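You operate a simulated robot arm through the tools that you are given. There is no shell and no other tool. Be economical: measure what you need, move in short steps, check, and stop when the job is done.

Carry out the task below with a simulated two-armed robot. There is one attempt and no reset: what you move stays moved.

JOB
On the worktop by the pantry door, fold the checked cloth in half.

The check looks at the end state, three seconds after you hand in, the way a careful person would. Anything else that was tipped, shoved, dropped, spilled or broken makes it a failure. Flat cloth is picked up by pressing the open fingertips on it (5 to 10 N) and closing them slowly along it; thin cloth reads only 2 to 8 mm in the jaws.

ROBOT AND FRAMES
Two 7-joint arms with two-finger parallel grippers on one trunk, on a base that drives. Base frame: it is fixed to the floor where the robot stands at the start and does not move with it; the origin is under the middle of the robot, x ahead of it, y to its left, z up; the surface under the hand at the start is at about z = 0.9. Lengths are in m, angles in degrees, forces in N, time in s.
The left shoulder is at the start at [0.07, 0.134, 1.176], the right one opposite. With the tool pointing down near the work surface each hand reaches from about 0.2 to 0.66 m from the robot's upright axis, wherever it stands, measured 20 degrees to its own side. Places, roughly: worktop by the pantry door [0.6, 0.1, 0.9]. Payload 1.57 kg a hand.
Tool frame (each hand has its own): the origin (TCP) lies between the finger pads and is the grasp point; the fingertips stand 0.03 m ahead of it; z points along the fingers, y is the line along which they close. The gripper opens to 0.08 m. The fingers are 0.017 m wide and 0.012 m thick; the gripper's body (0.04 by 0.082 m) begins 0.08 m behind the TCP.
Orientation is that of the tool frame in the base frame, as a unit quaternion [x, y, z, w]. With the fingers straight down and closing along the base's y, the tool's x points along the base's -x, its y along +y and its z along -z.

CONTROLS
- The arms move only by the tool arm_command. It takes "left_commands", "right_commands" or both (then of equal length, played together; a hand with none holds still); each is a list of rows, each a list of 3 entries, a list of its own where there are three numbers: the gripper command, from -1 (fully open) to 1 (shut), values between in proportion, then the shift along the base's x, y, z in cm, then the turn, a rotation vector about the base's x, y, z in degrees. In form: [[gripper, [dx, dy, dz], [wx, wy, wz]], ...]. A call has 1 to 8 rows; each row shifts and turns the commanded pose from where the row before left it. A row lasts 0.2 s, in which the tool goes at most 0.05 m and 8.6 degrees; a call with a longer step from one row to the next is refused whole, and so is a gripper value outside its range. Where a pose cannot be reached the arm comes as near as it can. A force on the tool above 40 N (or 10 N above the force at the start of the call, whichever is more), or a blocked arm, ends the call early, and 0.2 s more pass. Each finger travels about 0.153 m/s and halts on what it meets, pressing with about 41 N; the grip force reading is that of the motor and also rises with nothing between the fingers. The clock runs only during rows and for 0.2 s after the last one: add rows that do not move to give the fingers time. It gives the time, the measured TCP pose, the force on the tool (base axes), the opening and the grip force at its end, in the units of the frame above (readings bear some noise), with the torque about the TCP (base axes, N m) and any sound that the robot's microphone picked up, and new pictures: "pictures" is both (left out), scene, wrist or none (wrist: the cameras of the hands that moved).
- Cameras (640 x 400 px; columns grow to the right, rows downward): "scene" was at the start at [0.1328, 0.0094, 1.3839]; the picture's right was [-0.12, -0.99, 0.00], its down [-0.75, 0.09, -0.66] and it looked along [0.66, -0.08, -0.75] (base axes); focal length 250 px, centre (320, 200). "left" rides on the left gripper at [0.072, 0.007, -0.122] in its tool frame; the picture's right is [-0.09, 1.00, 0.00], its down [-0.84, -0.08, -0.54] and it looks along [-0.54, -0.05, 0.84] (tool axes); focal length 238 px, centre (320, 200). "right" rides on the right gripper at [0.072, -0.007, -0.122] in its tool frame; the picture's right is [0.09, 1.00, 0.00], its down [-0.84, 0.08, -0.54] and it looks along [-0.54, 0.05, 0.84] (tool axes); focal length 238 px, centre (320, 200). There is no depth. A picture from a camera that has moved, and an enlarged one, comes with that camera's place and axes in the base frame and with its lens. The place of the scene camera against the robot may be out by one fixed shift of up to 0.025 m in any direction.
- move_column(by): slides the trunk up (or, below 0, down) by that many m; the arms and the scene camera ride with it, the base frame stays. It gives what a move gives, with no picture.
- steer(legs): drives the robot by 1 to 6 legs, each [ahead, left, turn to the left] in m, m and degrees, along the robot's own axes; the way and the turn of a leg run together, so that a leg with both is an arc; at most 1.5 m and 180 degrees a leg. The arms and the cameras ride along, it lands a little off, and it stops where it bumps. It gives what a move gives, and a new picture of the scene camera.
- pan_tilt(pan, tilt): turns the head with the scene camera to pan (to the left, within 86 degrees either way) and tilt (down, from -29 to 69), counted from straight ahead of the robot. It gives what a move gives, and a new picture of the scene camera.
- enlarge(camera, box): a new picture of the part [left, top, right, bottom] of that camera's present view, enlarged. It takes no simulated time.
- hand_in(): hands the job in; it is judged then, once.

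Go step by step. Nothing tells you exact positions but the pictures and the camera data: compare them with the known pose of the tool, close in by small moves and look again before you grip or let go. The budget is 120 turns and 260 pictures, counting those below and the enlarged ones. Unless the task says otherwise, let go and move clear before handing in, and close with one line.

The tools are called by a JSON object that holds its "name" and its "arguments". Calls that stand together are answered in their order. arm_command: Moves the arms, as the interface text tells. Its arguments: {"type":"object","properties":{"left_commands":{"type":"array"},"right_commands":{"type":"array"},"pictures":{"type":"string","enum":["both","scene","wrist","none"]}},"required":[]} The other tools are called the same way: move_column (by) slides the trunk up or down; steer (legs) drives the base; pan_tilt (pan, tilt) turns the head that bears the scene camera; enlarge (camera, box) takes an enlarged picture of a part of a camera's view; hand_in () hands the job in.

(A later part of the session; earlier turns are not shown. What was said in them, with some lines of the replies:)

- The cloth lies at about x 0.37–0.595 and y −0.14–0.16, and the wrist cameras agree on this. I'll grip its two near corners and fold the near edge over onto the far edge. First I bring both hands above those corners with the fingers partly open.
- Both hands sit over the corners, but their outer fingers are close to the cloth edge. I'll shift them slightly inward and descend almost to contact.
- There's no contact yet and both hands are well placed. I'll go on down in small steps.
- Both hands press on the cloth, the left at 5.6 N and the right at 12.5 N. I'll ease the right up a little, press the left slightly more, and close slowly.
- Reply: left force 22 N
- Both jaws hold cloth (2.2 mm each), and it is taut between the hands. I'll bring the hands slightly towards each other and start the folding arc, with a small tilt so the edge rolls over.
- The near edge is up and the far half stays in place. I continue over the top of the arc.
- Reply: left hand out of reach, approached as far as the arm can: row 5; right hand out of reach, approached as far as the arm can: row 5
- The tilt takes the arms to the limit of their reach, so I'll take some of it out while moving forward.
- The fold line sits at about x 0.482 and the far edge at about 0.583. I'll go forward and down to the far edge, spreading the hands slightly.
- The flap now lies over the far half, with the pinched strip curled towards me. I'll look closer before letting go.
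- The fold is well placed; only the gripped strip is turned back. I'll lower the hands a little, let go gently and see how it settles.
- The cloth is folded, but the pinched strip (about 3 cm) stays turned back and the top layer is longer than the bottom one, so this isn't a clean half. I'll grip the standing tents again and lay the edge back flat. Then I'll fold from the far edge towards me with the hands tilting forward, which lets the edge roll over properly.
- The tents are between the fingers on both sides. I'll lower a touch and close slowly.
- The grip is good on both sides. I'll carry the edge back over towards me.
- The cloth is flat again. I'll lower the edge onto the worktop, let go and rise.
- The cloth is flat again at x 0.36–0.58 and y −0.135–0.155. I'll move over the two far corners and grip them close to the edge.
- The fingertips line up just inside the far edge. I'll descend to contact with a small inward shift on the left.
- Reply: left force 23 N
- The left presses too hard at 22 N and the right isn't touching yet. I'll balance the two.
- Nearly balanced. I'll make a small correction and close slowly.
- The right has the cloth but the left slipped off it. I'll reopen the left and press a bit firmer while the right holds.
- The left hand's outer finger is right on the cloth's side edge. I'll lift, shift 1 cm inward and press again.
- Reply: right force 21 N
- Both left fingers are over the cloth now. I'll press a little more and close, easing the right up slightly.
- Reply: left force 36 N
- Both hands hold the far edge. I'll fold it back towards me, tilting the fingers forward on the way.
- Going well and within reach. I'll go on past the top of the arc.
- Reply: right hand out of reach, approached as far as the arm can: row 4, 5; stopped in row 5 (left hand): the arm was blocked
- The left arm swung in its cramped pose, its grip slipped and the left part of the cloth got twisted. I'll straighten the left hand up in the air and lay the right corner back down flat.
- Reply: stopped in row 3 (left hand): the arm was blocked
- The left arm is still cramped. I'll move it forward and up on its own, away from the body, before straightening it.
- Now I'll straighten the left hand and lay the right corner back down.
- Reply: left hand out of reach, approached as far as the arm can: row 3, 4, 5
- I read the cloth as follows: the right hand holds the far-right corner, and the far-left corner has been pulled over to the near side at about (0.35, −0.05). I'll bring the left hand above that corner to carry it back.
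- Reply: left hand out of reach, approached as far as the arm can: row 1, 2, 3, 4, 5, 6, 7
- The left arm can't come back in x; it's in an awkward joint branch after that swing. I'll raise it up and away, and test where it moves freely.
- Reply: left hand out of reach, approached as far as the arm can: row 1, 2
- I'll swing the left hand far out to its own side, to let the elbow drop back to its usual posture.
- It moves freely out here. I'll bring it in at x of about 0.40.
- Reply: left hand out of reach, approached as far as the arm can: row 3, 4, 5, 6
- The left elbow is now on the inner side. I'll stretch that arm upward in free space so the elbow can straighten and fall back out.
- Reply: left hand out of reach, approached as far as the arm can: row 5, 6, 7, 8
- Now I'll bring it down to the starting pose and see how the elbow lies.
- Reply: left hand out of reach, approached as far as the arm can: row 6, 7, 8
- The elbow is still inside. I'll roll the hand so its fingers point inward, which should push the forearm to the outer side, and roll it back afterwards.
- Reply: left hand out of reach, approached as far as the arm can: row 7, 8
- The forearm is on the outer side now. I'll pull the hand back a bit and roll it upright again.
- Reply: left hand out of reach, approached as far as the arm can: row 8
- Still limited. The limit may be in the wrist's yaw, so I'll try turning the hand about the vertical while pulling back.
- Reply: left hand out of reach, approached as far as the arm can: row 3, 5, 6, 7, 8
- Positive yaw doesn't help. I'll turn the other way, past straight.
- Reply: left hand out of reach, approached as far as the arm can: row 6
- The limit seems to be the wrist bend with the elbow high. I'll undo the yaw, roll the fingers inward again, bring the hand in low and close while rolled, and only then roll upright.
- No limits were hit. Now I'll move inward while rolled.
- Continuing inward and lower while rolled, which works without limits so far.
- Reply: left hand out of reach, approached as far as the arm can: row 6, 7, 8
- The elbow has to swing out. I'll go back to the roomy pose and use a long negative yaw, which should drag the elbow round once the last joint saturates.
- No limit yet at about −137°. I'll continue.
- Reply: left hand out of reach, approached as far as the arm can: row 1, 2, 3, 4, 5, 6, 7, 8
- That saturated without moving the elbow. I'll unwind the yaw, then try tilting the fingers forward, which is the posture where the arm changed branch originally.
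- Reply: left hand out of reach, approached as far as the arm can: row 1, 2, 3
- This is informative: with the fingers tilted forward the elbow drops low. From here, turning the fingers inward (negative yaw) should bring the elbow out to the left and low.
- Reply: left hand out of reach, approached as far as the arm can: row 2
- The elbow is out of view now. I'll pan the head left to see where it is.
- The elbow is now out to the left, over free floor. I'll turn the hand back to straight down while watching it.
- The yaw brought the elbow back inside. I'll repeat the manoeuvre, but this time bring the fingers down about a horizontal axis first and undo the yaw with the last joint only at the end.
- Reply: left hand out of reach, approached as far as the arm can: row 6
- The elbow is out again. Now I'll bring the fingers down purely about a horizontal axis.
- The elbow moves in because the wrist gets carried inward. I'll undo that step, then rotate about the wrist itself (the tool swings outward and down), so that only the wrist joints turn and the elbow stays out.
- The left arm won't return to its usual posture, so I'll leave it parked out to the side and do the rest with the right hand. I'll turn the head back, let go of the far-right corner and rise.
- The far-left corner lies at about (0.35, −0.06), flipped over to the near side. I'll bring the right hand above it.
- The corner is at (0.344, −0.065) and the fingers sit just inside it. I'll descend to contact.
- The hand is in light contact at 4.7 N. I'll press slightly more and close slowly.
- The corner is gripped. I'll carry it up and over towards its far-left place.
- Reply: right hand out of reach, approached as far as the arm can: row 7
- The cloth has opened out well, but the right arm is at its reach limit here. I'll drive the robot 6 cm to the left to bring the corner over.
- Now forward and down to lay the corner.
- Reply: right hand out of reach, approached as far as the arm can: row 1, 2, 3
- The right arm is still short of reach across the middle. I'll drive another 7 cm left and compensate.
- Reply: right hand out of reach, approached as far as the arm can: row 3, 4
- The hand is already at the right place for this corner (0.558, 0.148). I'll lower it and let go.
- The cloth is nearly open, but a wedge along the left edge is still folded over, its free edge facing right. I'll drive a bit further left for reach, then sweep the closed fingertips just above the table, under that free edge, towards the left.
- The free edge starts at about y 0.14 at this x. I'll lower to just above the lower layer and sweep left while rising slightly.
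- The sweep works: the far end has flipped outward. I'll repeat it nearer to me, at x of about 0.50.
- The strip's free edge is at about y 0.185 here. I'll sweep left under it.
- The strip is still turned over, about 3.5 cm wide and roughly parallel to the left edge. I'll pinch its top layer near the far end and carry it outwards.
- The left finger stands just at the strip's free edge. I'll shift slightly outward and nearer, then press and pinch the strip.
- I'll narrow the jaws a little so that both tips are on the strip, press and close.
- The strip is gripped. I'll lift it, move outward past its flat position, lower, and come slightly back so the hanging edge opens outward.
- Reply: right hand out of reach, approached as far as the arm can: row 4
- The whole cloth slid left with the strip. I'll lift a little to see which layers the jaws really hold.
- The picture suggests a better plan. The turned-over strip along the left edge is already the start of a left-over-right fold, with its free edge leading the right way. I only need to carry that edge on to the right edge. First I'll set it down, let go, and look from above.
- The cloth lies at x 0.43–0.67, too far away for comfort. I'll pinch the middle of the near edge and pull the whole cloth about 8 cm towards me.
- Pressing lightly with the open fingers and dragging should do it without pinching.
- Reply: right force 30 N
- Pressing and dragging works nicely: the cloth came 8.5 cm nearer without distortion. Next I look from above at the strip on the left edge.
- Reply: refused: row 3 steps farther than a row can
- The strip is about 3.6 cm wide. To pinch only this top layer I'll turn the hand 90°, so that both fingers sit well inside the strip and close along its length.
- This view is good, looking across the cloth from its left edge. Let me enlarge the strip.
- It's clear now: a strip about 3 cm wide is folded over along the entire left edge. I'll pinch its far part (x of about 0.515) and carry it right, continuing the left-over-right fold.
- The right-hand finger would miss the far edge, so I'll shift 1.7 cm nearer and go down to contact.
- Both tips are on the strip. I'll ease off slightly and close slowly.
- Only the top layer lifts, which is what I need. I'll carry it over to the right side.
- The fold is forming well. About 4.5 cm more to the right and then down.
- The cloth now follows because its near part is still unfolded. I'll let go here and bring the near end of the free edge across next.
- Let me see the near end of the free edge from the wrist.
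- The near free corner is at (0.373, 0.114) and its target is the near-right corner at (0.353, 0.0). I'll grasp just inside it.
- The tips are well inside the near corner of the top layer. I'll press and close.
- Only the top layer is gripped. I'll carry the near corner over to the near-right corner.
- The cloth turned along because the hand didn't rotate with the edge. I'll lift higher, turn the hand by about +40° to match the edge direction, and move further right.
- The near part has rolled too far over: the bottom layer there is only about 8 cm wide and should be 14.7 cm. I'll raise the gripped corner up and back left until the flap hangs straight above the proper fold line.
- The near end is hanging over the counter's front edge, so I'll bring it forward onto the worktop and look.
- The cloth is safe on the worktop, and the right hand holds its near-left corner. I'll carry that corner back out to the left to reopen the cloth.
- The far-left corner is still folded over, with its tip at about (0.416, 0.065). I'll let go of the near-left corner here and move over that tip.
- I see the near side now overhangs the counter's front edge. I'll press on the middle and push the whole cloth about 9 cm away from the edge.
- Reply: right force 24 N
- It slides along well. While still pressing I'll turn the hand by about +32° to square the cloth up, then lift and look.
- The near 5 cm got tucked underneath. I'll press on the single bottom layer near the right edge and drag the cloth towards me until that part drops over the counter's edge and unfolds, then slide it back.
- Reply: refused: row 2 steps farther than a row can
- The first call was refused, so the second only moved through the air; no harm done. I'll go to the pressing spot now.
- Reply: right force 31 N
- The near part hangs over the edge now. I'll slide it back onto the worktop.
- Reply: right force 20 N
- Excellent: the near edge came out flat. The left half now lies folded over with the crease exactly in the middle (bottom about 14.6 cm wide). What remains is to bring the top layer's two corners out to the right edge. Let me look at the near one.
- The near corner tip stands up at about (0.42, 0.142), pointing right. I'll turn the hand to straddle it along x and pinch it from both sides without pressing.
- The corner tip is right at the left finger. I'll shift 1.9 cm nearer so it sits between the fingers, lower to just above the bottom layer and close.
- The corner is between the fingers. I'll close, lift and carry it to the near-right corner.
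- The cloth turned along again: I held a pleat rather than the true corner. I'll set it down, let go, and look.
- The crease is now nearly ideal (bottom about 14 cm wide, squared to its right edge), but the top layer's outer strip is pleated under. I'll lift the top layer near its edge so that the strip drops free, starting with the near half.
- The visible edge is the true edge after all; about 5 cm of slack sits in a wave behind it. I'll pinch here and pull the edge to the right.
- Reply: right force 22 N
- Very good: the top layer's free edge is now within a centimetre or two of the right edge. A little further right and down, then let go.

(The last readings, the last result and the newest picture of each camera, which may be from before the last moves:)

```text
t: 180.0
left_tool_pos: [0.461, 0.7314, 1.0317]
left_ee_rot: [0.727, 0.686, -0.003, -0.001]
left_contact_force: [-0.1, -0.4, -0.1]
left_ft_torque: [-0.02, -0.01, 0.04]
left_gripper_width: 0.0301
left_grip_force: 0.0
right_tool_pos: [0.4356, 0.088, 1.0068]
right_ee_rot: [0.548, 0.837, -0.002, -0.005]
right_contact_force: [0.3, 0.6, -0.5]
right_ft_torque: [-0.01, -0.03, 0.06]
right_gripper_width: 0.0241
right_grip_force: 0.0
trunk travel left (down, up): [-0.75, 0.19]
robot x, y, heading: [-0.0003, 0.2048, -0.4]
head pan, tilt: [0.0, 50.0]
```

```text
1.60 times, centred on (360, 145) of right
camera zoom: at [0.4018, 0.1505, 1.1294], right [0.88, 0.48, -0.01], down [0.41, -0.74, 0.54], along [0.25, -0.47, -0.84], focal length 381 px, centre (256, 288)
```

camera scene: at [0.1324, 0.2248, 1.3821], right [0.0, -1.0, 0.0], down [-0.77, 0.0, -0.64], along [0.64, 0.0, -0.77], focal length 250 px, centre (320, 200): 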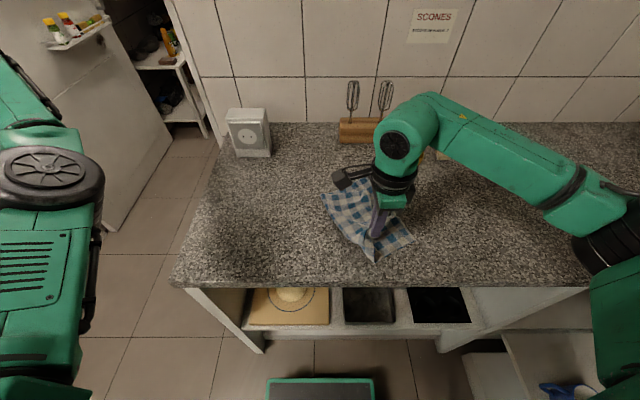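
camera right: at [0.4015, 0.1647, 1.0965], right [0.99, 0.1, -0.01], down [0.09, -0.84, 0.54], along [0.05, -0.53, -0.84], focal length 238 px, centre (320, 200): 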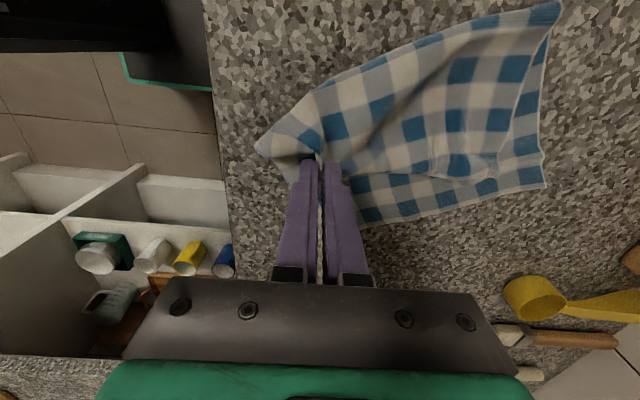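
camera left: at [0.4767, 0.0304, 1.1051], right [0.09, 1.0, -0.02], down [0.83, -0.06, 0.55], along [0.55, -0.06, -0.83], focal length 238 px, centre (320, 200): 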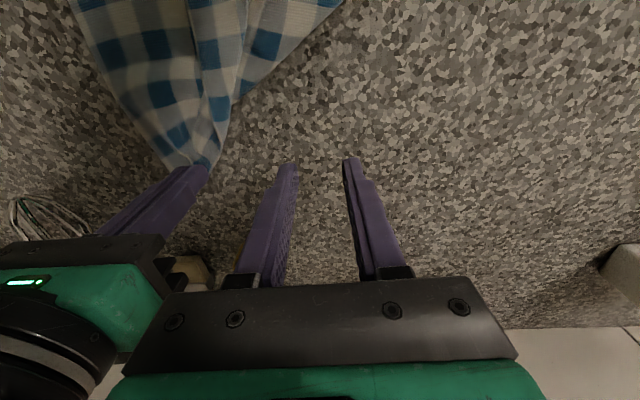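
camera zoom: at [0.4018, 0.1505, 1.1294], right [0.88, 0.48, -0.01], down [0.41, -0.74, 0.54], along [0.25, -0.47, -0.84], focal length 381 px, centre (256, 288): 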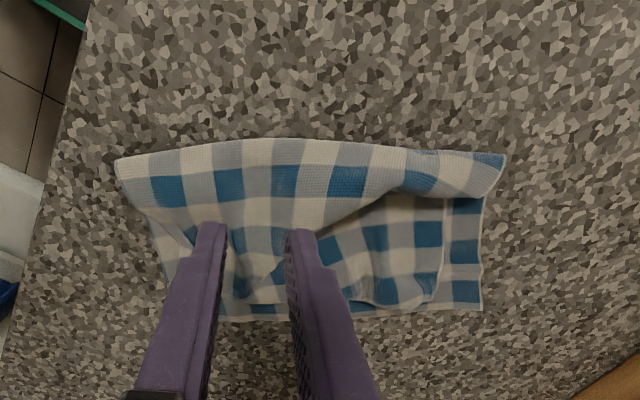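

It's nearly a proper half fold now. The far corner of the top layer still sits about 4 cm short along the edge, with slack behind it. I'll pinch it and pull it to the far-right corner.

{"name": "arm_command", "arguments": {"right_commands": [[0.4, [3.7, 0, 0], [0, 0, 0]], [0.4, [3.7, 0, -1], [0, 0, 0]], [0.4, [3.7, 0, -1.5], [0, 0, 0]], [0.4, [0, 0, -2.5], [0, 0, 0]], [0.4, [0, 0, -1.8], [0, 0, 0]], [0.4, [0, 0, -0.3], [0, 0, 0]], [0.4, [0, 0, 0], [0, 0, 0]]], "pictures": "none"}}

{"name": "enlarge", "arguments": {"camera": "right", "box": [160, 40, 480, 240]}}

```text
t: 181.6
left_tool_pos: [0.4605, 0.7296, 1.0319]
left_ee_rot: [0.728, 0.686, -0.003, -0.001]
left_contact_force: [0.3, -0.1, 0.4]
left_ft_torque: [0.0, -0.02, -0.01]
left_gripper_width: 0.0301
left_grip_force: 0.0
right_tool_pos: [0.5467, 0.0866, 0.9363]
right_ee_rot: [0.548, 0.836, 0.0, -0.004]
right_contact_force: [-0.3, -0.1, 0.1]
right_ft_torque: [-0.02, 0.01, -0.01]
right_gripper_width: 0.0241
right_grip_force: 0.0
trunk travel left (down, up): [-0.75, 0.19]
robot x, y, heading: [-0.0003, 0.2076, -0.4]
head pan, tilt: [0.0, 50.0]
```

```text
2.00 times, centred on (320, 140) of right
camera zoom: at [0.5129, 0.1481, 1.0581], right [0.88, 0.48, -0.01], down [0.41, -0.74, 0.54], along [0.25, -0.47, -0.84], focal length 477 px, centre (320, 320)
```

zoom: 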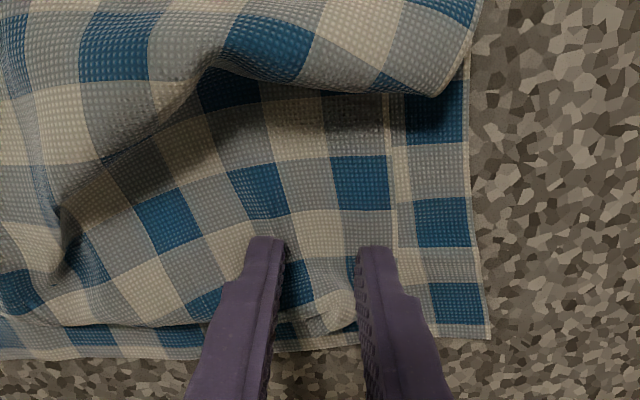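

Both tips are on the top layer by its far corner. I'll pinch, lift slightly, and move it 3 cm along and 1 cm outwards.

{"name": "arm_command", "arguments": {"right_commands": [[0.4, [0, 0, -0.35], [0, 0, 0]], [0.4, [0, 0, -0.1], [0, 0, 0]], [0.55, [0, 0, 0], [0, 0, 0]], [0.7, [0, 0, 0], [0, 0, 0]], [0.85, [0, 0, 0], [0, 0, 0]], [1, [0, 0, 0], [0, 0, 0]], [1, [0, 0, 0], [0, 0, 0]]], "pictures": "none"}}

{"name": "arm_command", "arguments": {"right_commands": [[1, [0, 0, 2.0], [0, 0, 0]], [1, [1.1, 0.2, 0.8], [0, 0, 0]], [1, [1.1, 0.2, 0], [0, 0, 0]], [1, [1.1, 0.2, 0], [0, 0, 0]], [1, [0.3, -0.2, -0.8], [0, 0, 0]], [1, [0, 0, 0], [0, 0, 0]]], "pictures": "none"}}

{"name": "enlarge", "arguments": {"camera": "right", "box": [100, 20, 500, 270]}}

```text
t: 183.2
left_tool_pos: [0.4598, 0.7294, 1.0329]
left_ee_rot: [0.728, 0.685, -0.001, -0.001]
left_contact_force: [0.2, -0.6, 0.5]
left_ft_torque: [0.03, -0.01, 0.03]
left_gripper_width: 0.03
left_grip_force: 0.1
right_tool_pos: [0.5452, 0.0873, 0.932]
right_ee_rot: [0.549, 0.836, 0.0, -0.005]
right_contact_force: [0.8, 0.0, 5.9]
right_ft_torque: [0.0, -0.06, 0.01]
right_gripper_width: 0.0019
right_grip_force: 23.4
trunk travel left (down, up): [-0.75, 0.19]
robot x, y, heading: [-0.0029, 0.208, -0.3]
head pan, tilt: [0.0, 50.0]
```

```text
t: 184.6
left_tool_pos: [0.4607, 0.7306, 1.032]
left_ee_rot: [0.728, 0.686, -0.002, -0.001]
left_contact_force: [0.0, 0.2, -0.1]
left_ft_torque: [0.0, 0.0, 0.03]
left_gripper_width: 0.0301
left_grip_force: 0.1
right_tool_pos: [0.5821, 0.0908, 0.9516]
right_ee_rot: [0.548, 0.837, 0.0, -0.004]
right_contact_force: [0.3, 0.7, 0.0]
right_ft_torque: [-0.02, 0.02, -0.02]
right_gripper_width: 0.002
right_grip_force: 23.9
trunk travel left (down, up): [-0.75, 0.19]
robot x, y, heading: [0.0012, 0.2047, -0.1]
head pan, tilt: [0.0, 50.0]
```

```text
1.60 times, centred on (300, 145) of right
camera zoom: at [0.5493, 0.1542, 1.0736], right [0.88, 0.48, 0.0], down [0.41, -0.74, 0.54], along [0.25, -0.47, -0.84], focal length 381 px, centre (352, 288)
```

zoom: 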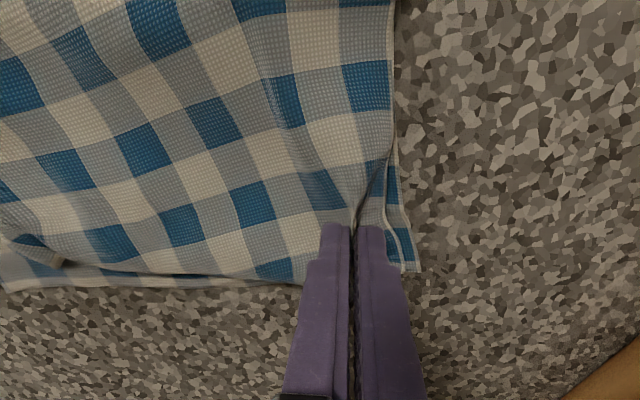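

Excellent: the top layer's far and right edges now match the bottom's. I'll lower, let go, and view the near corner.

{"name": "arm_command", "arguments": {"right_commands": [[1, [0.3, 0, -1.0], [0, 0, 0]], [1, [0, 0, -0.6], [0, 0, 0]], [0.6, [0, 0, 0], [0, 0, 0]], [0.4, [0, 0, 0], [0, 0, 0]], [0.4, [0, 0, 2], [0, 0, 0]], [0.4, [-3, 1, 3], [0, 0, 0]], [0.4, [-4, 1, 2], [0, 0, 0]], [0.4, [-4, 1, 0], [0, 0, 0]]], "pictures": "none"}}

{"name": "enlarge", "arguments": {"camera": "right", "box": [130, 20, 530, 270]}}

{"name": "enlarge", "arguments": {"camera": "scene", "box": [280, 150, 480, 275]}}

```text
t: 186.4
left_tool_pos: [0.4601, 0.7288, 1.0329]
left_ee_rot: [0.728, 0.686, -0.002, -0.001]
left_contact_force: [0.1, -0.8, -0.7]
left_ft_torque: [0.02, -0.02, 0.02]
left_gripper_width: 0.0298
left_grip_force: 0.0
right_tool_pos: [0.4793, 0.1201, 1.0036]
right_ee_rot: [0.549, 0.836, -0.001, -0.004]
right_contact_force: [0.9, -0.6, -0.2]
right_ft_torque: [0.0, -0.01, 0.01]
right_gripper_width: 0.0239
right_grip_force: 0.0
trunk travel left (down, up): [-0.75, 0.19]
robot x, y, heading: [-0.0013, 0.2078, -0.4]
head pan, tilt: [0.0, 50.0]
```

```text
1.60 times, centred on (330, 145) of right
camera zoom: at [0.4466, 0.183, 1.1254], right [0.88, 0.48, 0.0], down [0.41, -0.74, 0.54], along [0.25, -0.47, -0.84], focal length 381 px, centre (304, 288)
```

zoom: 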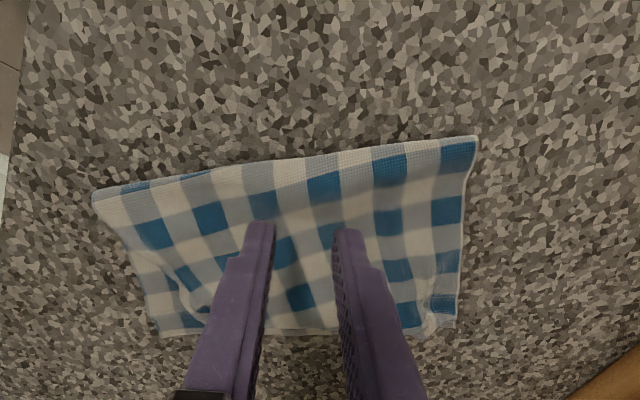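

```text
3.20 times, centred on (380, 212) of scene
camera zoom: at [0.1314, 0.2242, 1.3822], right [0.0, -1.0, 0.0], down [-0.77, 0.0, -0.64], along [0.64, 0.0, -0.77], focal length 800 px, centre (128, 160)
```

zoom: 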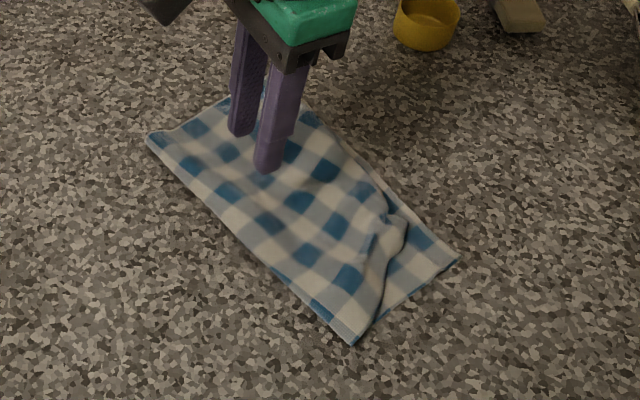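

Nearly done: only the near corner of the top layer is curled, leaving a small triangle uncovered. I'll move close above it.

{"name": "arm_command", "arguments": {"right_commands": [[0.4, [-0.8, -3.2, 0], [0, 0, 0]], [0.4, [-0.8, -3.2, -1], [0, 0, 0]], [0.4, [-0.8, -2.8, -1.5], [0, 0, 0]], [0.4, [0, 0, -1.5], [0, 0, 0]], [0.4, [0, 0, 0], [0, 0, 0]]], "pictures": "none"}}

{"name": "enlarge", "arguments": {"camera": "right", "box": [140, 20, 460, 220]}}

```text
t: 187.6
left_tool_pos: [0.4614, 0.7288, 1.0321]
left_ee_rot: [0.728, 0.686, -0.002, -0.002]
left_contact_force: [1.1, -0.5, -0.3]
left_ft_torque: [-0.01, 0.04, -0.01]
left_gripper_width: 0.0297
left_grip_force: 0.1
right_tool_pos: [0.4512, 0.0276, 0.9648]
right_ee_rot: [0.548, 0.836, 0.0, -0.005]
right_contact_force: [0.2, -0.1, 0.3]
right_ft_torque: [0.01, -0.06, 0.01]
right_gripper_width: 0.0243
right_grip_force: 0.0
trunk travel left (down, up): [-0.75, 0.19]
robot x, y, heading: [0.0034, 0.2061, -0.0]
head pan, tilt: [0.0, 50.0]
```

```text
2.00 times, centred on (300, 120) of right
camera zoom: at [0.4182, 0.0905, 1.0861], right [0.88, 0.48, 0.0], down [0.41, -0.74, 0.54], along [0.25, -0.47, -0.84], focal length 477 px, centre (360, 360)
```

zoom: 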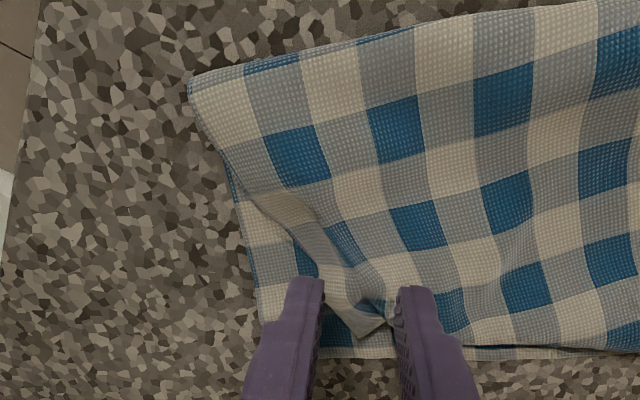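

The near edge of the top layer is turned over as a wedge, its tip between the fingers' lines. I'll pinch that tip without pressing.

{"name": "arm_command", "arguments": {"right_commands": [[0.3, [1.3, -1.3, 0], [0, 0, 0]], [0.3, [0, 0, -1.5], [0, 0, 0]], [0.3, [0, 0, -1.1], [0, 0, 0]], [0.3, [0, 0, 0], [0, 0, 0]]], "pictures": "none"}}

{"name": "enlarge", "arguments": {"camera": "right", "box": [140, 40, 460, 240]}}

```text
t: 188.6
left_tool_pos: [0.4611, 0.7302, 1.0324]
left_ee_rot: [0.728, 0.686, -0.002, -0.002]
left_contact_force: [-0.5, -0.1, 0.4]
left_ft_torque: [0.01, -0.02, 0.03]
left_gripper_width: 0.03
left_grip_force: 0.0
right_tool_pos: [0.4645, 0.0139, 0.9381]
right_ee_rot: [0.548, 0.836, 0.0, -0.005]
right_contact_force: [-0.4, -0.1, 0.9]
right_ft_torque: [0.01, 0.03, 0.0]
right_gripper_width: 0.0281
right_grip_force: 0.1
trunk travel left (down, up): [-0.75, 0.19]
robot x, y, heading: [-0.0014, 0.2081, -0.2]
head pan, tilt: [0.0, 50.0]
```

```text
2.00 times, centred on (300, 140) of right
camera zoom: at [0.4306, 0.0762, 1.059], right [0.88, 0.48, 0.0], down [0.41, -0.74, 0.54], along [0.25, -0.47, -0.84], focal length 477 px, centre (360, 320)
```

zoom: 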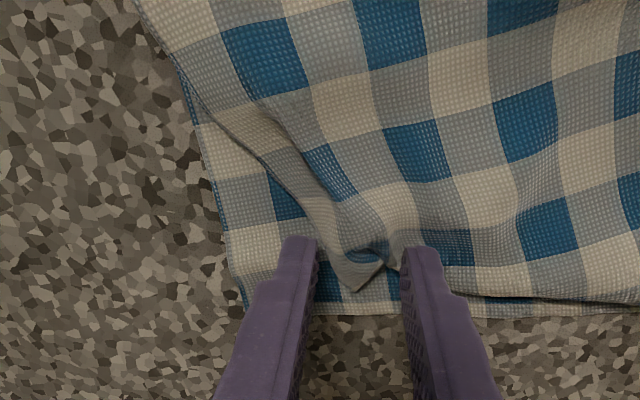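

The tip is between the fingers. I'll close, lift a little and carry it to the near-right corner.

{"name": "arm_command", "arguments": {"right_commands": [[0.6, [0, 0, 0], [0, 0, 0]], [1, [0, 0, 0], [0, 0, 0]], [1, [0, 0, 0], [0, 0, 0]], [1, [0, 0, 1.8], [0, 0, 0]], [1, [-0.9, -0.7, 0.5], [0, 0, 0]], [1, [-0.9, -0.8, 0], [0, 0, 0]], [1, [-0.9, -0.8, -0.5], [0, 0, 0]], [1, [0, 0, 0], [0, 0, 0]]], "pictures": "none"}}

{"name": "enlarge", "arguments": {"camera": "right", "box": [140, 20, 540, 270]}}

{"name": "enlarge", "arguments": {"camera": "scene", "box": [280, 150, 480, 275]}}

```text
t: 190.4
left_tool_pos: [0.4607, 0.7294, 1.0323]
left_ee_rot: [0.728, 0.685, -0.002, -0.002]
left_contact_force: [0.0, 0.5, -0.4]
left_ft_torque: [-0.03, 0.01, -0.01]
left_gripper_width: 0.0301
left_grip_force: 0.1
right_tool_pos: [0.4376, -0.0071, 0.9562]
right_ee_rot: [0.548, 0.836, 0.001, -0.004]
right_contact_force: [0.0, 0.0, 0.4]
right_ft_torque: [0.04, 0.02, -0.01]
right_gripper_width: 0.0029
right_grip_force: 24.6
trunk travel left (down, up): [-0.75, 0.19]
robot x, y, heading: [0.0018, 0.2078, 0.0]
head pan, tilt: [0.0, 50.0]
```

```text
1.60 times, centred on (340, 145) of right
camera zoom: at [0.4045, 0.0552, 1.0788], right [0.88, 0.48, -0.01], down [0.41, -0.74, 0.54], along [0.25, -0.47, -0.84], focal length 381 px, centre (288, 288)
```

zoom: 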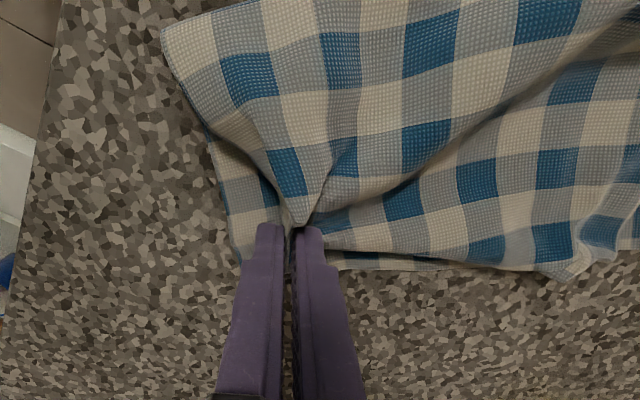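

```text
3.20 times, centred on (380, 212) of scene
camera zoom: at [0.1324, 0.2243, 1.3821], right [0.0, -1.0, 0.0], down [-0.77, 0.0, -0.64], along [0.64, 0.0, -0.77], focal length 800 px, centre (128, 160)
```

zoom: 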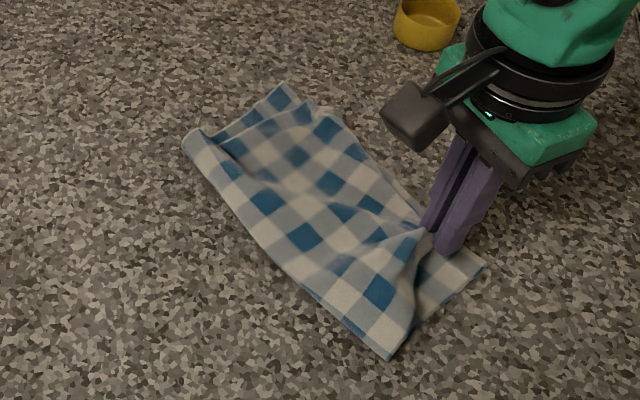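

The corner is nearly on the near-right corner. I'll go a bit further, lower and let go, then check the far corner.

{"name": "arm_command", "arguments": {"right_commands": [[1, [-1.2, -0.7, -0.6], [0, 0, 0]], [1, [0, 0, -1.2], [0, 0, 0]], [0.6, [0, 0, 0], [0, 0, 0]], [0.35, [0, 0, 0], [0, 0, 0]], [0.35, [0, 0, 2.5], [0, 0, 0]], [0.4, [2, 2.5, 3], [0, 0, 0]], [0.4, [4, 2.5, 0], [0, 0, 0]], [0.4, [4, 2.5, 0], [0, 0, 0]]], "pictures": "none"}}

{"name": "enlarge", "arguments": {"camera": "right", "box": [110, 20, 510, 270]}}

{"name": "enlarge", "arguments": {"camera": "scene", "box": [280, 150, 480, 275]}}

```text
t: 192.2
left_tool_pos: [0.4613, 0.7304, 1.0305]
left_ee_rot: [0.728, 0.685, -0.003, -0.001]
left_contact_force: [0.0, -0.4, -1.0]
left_ft_torque: [-0.01, 0.03, 0.0]
left_gripper_width: 0.0301
left_grip_force: 0.0
right_tool_pos: [0.5236, 0.0626, 0.9952]
right_ee_rot: [0.549, 0.836, -0.001, -0.005]
right_contact_force: [-0.5, 1.2, -0.1]
right_ft_torque: [-0.02, -0.01, 0.01]
right_gripper_width: 0.024
right_grip_force: 0.2
trunk travel left (down, up): [-0.75, 0.19]
robot x, y, heading: [0.0001, 0.2046, -0.3]
head pan, tilt: [0.0, 50.0]
```

```text
1.60 times, centred on (310, 145) of right
camera zoom: at [0.4905, 0.1251, 1.1173], right [0.88, 0.48, -0.01], down [0.41, -0.74, 0.54], along [0.25, -0.47, -0.84], focal length 381 px, centre (336, 288)
```

zoom: 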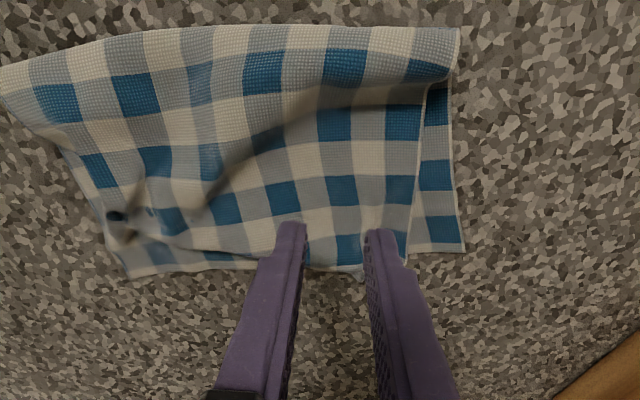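

```text
3.20 times, centred on (380, 212) of scene
camera zoom: at [0.1336, 0.2261, 1.382], right [0.0, -1.0, 0.0], down [-0.77, 0.0, -0.64], along [0.64, 0.0, -0.77], focal length 800 px, centre (128, 160)
```

zoom: 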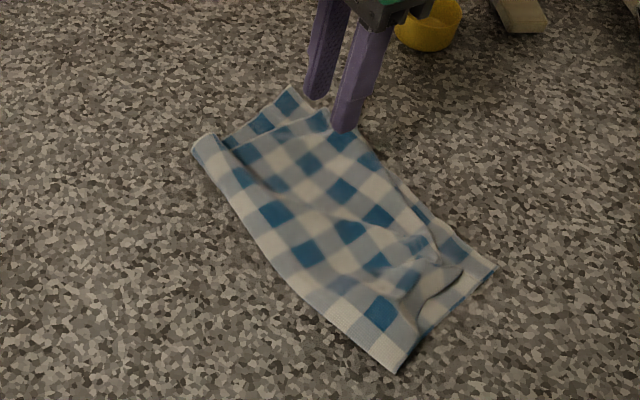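

The cloth is now folded, with both layers within about 3 cm. One last tidy: I'll pull the far corner of the top layer 3 cm out to the far-right corner, taking up the slack wave.

{"name": "arm_command", "arguments": {"right_commands": [[0.4, [1.2, -0.5, -2.5], [0, 0, 0]], [0.4, [0, 0, -2.5], [0, 0, 0]], [0.4, [0, 0, -0.9], [0, 0, 0]], [0.4, [0, 0, -0.35], [0, 0, 0]], [0.6, [0, 0, 0], [0, 0, 0]], [0.8, [0, 0, 0], [0, 0, 0]], [1, [0, 0, 0], [0, 0, 0]], [1, [0, 0, 0], [0, 0, 0]]], "pictures": "none"}}

{"name": "arm_command", "arguments": {"right_commands": [[1, [0, 0, 1.8], [0, 0, 0]], [1, [1.0, 0.4, 0.5], [0, 0, 0]], [1, [1.0, 0.4, 0], [0, 0, 0]], [1, [0.9, 0.1, 0], [0, 0, 0]], [1, [0, 0, -1.2], [0, 0, 0]], [1, [0, 0, 0], [0, 0, 0]]], "pictures": "none"}}

{"name": "enlarge", "arguments": {"camera": "right", "box": [60, 20, 460, 270]}}

```text
t: 194.0
left_tool_pos: [0.4578, 0.7301, 1.034]
left_ee_rot: [0.728, 0.686, -0.001, 0.0]
left_contact_force: [0.2, 0.1, 0.9]
left_ft_torque: [0.02, 0.0, -0.01]
left_gripper_width: 0.0303
left_grip_force: 0.1
right_tool_pos: [0.536, 0.058, 0.9319]
right_ee_rot: [0.548, 0.836, 0.002, -0.004]
right_contact_force: [2.4, 0.7, 19.7]
right_ft_torque: [0.0, -0.12, 0.05]
right_gripper_width: 0.0029
right_grip_force: 24.0
trunk travel left (down, up): [-0.75, 0.19]
robot x, y, heading: [-0.0007, 0.2048, -0.2]
head pan, tilt: [0.0, 50.0]
```

```text
t: 195.4
left_tool_pos: [0.4605, 0.7302, 1.0315]
left_ee_rot: [0.728, 0.686, -0.003, -0.001]
left_contact_force: [-0.6, 0.3, 1.0]
left_ft_torque: [0.05, 0.01, 0.0]
left_gripper_width: 0.0299
left_grip_force: 0.1
right_tool_pos: [0.5651, 0.0645, 0.9399]
right_ee_rot: [0.548, 0.836, 0.0, -0.004]
right_contact_force: [-0.5, -0.1, 0.1]
right_ft_torque: [-0.02, -0.03, 0.04]
right_gripper_width: 0.0027
right_grip_force: 24.0
trunk travel left (down, up): [-0.75, 0.19]
robot x, y, heading: [0.0022, 0.2074, -0.3]
head pan, tilt: [0.0, 50.0]
```

```text
1.60 times, centred on (260, 145) of right
camera zoom: at [0.5326, 0.1274, 1.0629], right [0.88, 0.48, -0.01], down [0.41, -0.74, 0.54], along [0.25, -0.47, -0.84], focal length 381 px, centre (416, 288)
```

zoom: 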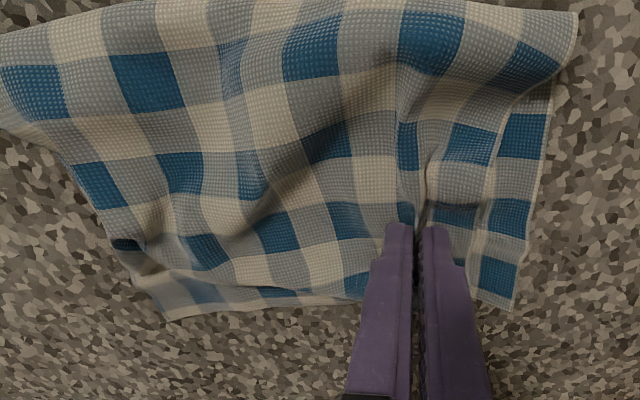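

About 1.5 cm more along the edge, then I'll let go and rise clear.

{"name": "arm_command", "arguments": {"right_commands": [[1, [0, 0, 1.0], [0, 0, 0]], [1, [1.4, 0.6, 0], [0, 0, 0]], [1, [0, 0, -1.2], [0, 0, 0]], [0.6, [0, 0, -0.2], [0, 0, 0]], [0.4, [0, 0, 0], [0, 0, 0]], [0.4, [0, 0, 2.5], [0, 0, 0]], [0.4, [-3, 1, 3.5], [0, 0, 0]], [0.4, [-4, 1, 2.5], [0, 0, 0]]], "pictures": "none"}}

{"name": "enlarge", "arguments": {"camera": "right", "box": [110, 20, 510, 270]}}

{"name": "enlarge", "arguments": {"camera": "scene", "box": [280, 150, 480, 275]}}

```text
t: 197.2
left_tool_pos: [0.4595, 0.7301, 1.0325]
left_ee_rot: [0.728, 0.686, -0.002, -0.001]
left_contact_force: [0.1, 0.3, -0.5]
left_ft_torque: [-0.01, -0.01, 0.0]
left_gripper_width: 0.03
left_grip_force: 0.1
right_tool_pos: [0.5115, 0.0916, 1.027]
right_ee_rot: [0.549, 0.836, -0.001, -0.004]
right_contact_force: [-0.2, 0.2, -0.4]
right_ft_torque: [-0.03, -0.02, 0.03]
right_gripper_width: 0.024
right_grip_force: 0.0
trunk travel left (down, up): [-0.75, 0.19]
robot x, y, heading: [0.0008, 0.2071, -0.2]
head pan, tilt: [0.0, 50.0]
```

```text
1.60 times, centred on (310, 145) of right
camera zoom: at [0.4777, 0.1554, 1.1492], right [0.88, 0.48, 0.0], down [0.41, -0.74, 0.54], along [0.25, -0.47, -0.84], focal length 381 px, centre (336, 288)
```

zoom: 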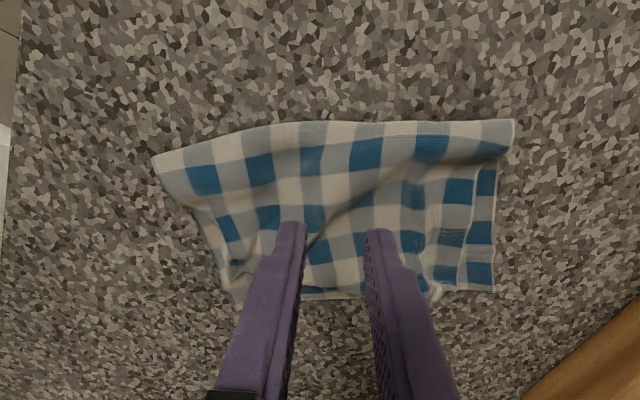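

```text
3.20 times, centred on (380, 212) of scene
camera zoom: at [0.1303, 0.2241, 1.3823], right [0.0, -1.0, 0.0], down [-0.77, 0.0, -0.64], along [0.64, 0.0, -0.77], focal length 800 px, centre (128, 160)
```

zoom: 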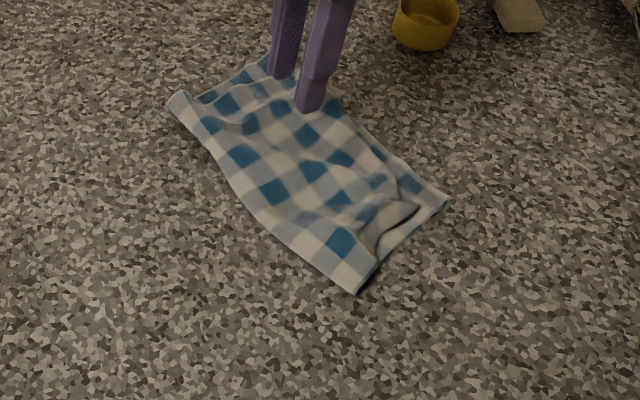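

The cloth lies folded in half, with the edges of both layers nearly matching and nothing else touched. I'll move the arm clear.

{"name": "arm_command", "arguments": {"right_commands": [[0.4, [0, 0, 4], [0, 0, 0]], [0.4, [-2, -2, 3], [0, 0, 0]], [0.4, [-2, -4, 1], [0, 0, 0]], [0.4, [0, -4.5, 0], [0, 0, 0]], [0.4, [0, -4.5, 0], [0, 0, 0]], [0.4, [0, -4.5, 0], [0, 0, 0]], [0.4, [0, 0, 0], [0, 0, 0]]], "pictures": "scene"}}

{"name": "enlarge", "arguments": {"camera": "scene", "box": [280, 150, 480, 275]}}

```text
t: 198.8
left_tool_pos: [0.4625, 0.7307, 1.0306]
left_ee_rot: [0.727, 0.686, -0.002, -0.002]
left_contact_force: [0.3, -0.2, -0.1]
left_ft_torque: [-0.02, -0.02, -0.04]
left_gripper_width: 0.0302
left_grip_force: 0.0
right_tool_pos: [0.4698, -0.1036, 1.105]
right_ee_rot: [0.548, 0.836, -0.001, -0.005]
right_contact_force: [-0.4, -0.8, 0.6]
right_ft_torque: [-0.02, -0.04, 0.02]
right_gripper_width: 0.0242
right_grip_force: 0.1
trunk travel left (down, up): [-0.75, 0.19]
robot x, y, heading: [-0.0012, 0.208, -0.3]
head pan, tilt: [0.0, 50.0]
camera scene: at [0.1326, 0.225, 1.3821], right [0.0, -1.0, 0.0], down [-0.77, 0.0, -0.64], along [0.64, 0.0, -0.77], focal length 250 px, centre (320, 200)
```

scene: 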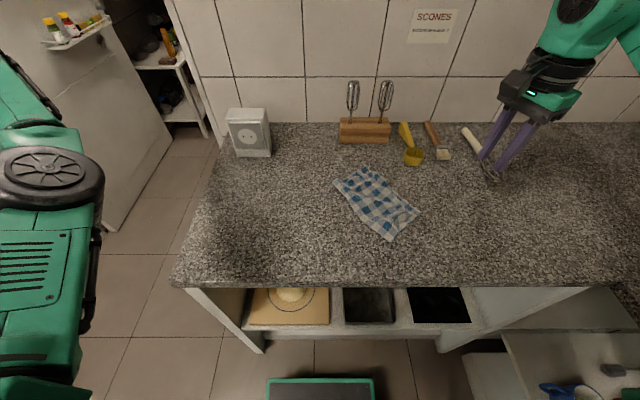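

```text
3.20 times, centred on (380, 212) of scene
camera zoom: at [0.1326, 0.225, 1.3821], right [0.0, -1.0, 0.0], down [-0.77, 0.0, -0.64], along [0.64, 0.0, -0.77], focal length 800 px, centre (128, 160)
```

zoom: 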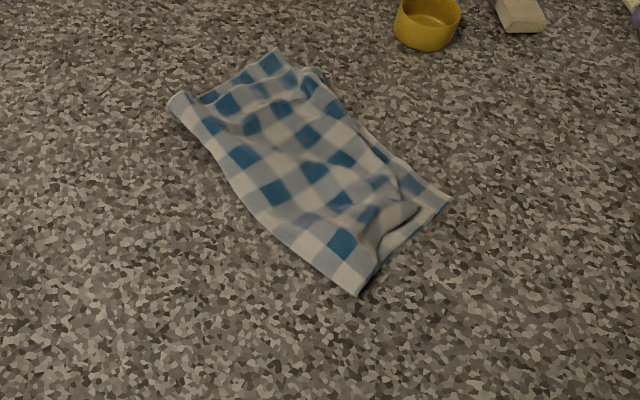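

The cloth is folded in half on the worktop, both hands are clear, and the other items stand where they were. I'm handing in.

{"name": "hand_in", "arguments": {}}

```text
The job is handed in.
```

I folded the checked cloth in half on the worktop, left half over right. It is not a crisp fold: the layers' edges are off by about 1–2 cm and the top layer has some slack waves, with the near corner slightly curled. The cloth also ended up shifted and turned about 25° from where it started. Nothing else on the worktop was moved as far as the pictures show, and both hands are clear.
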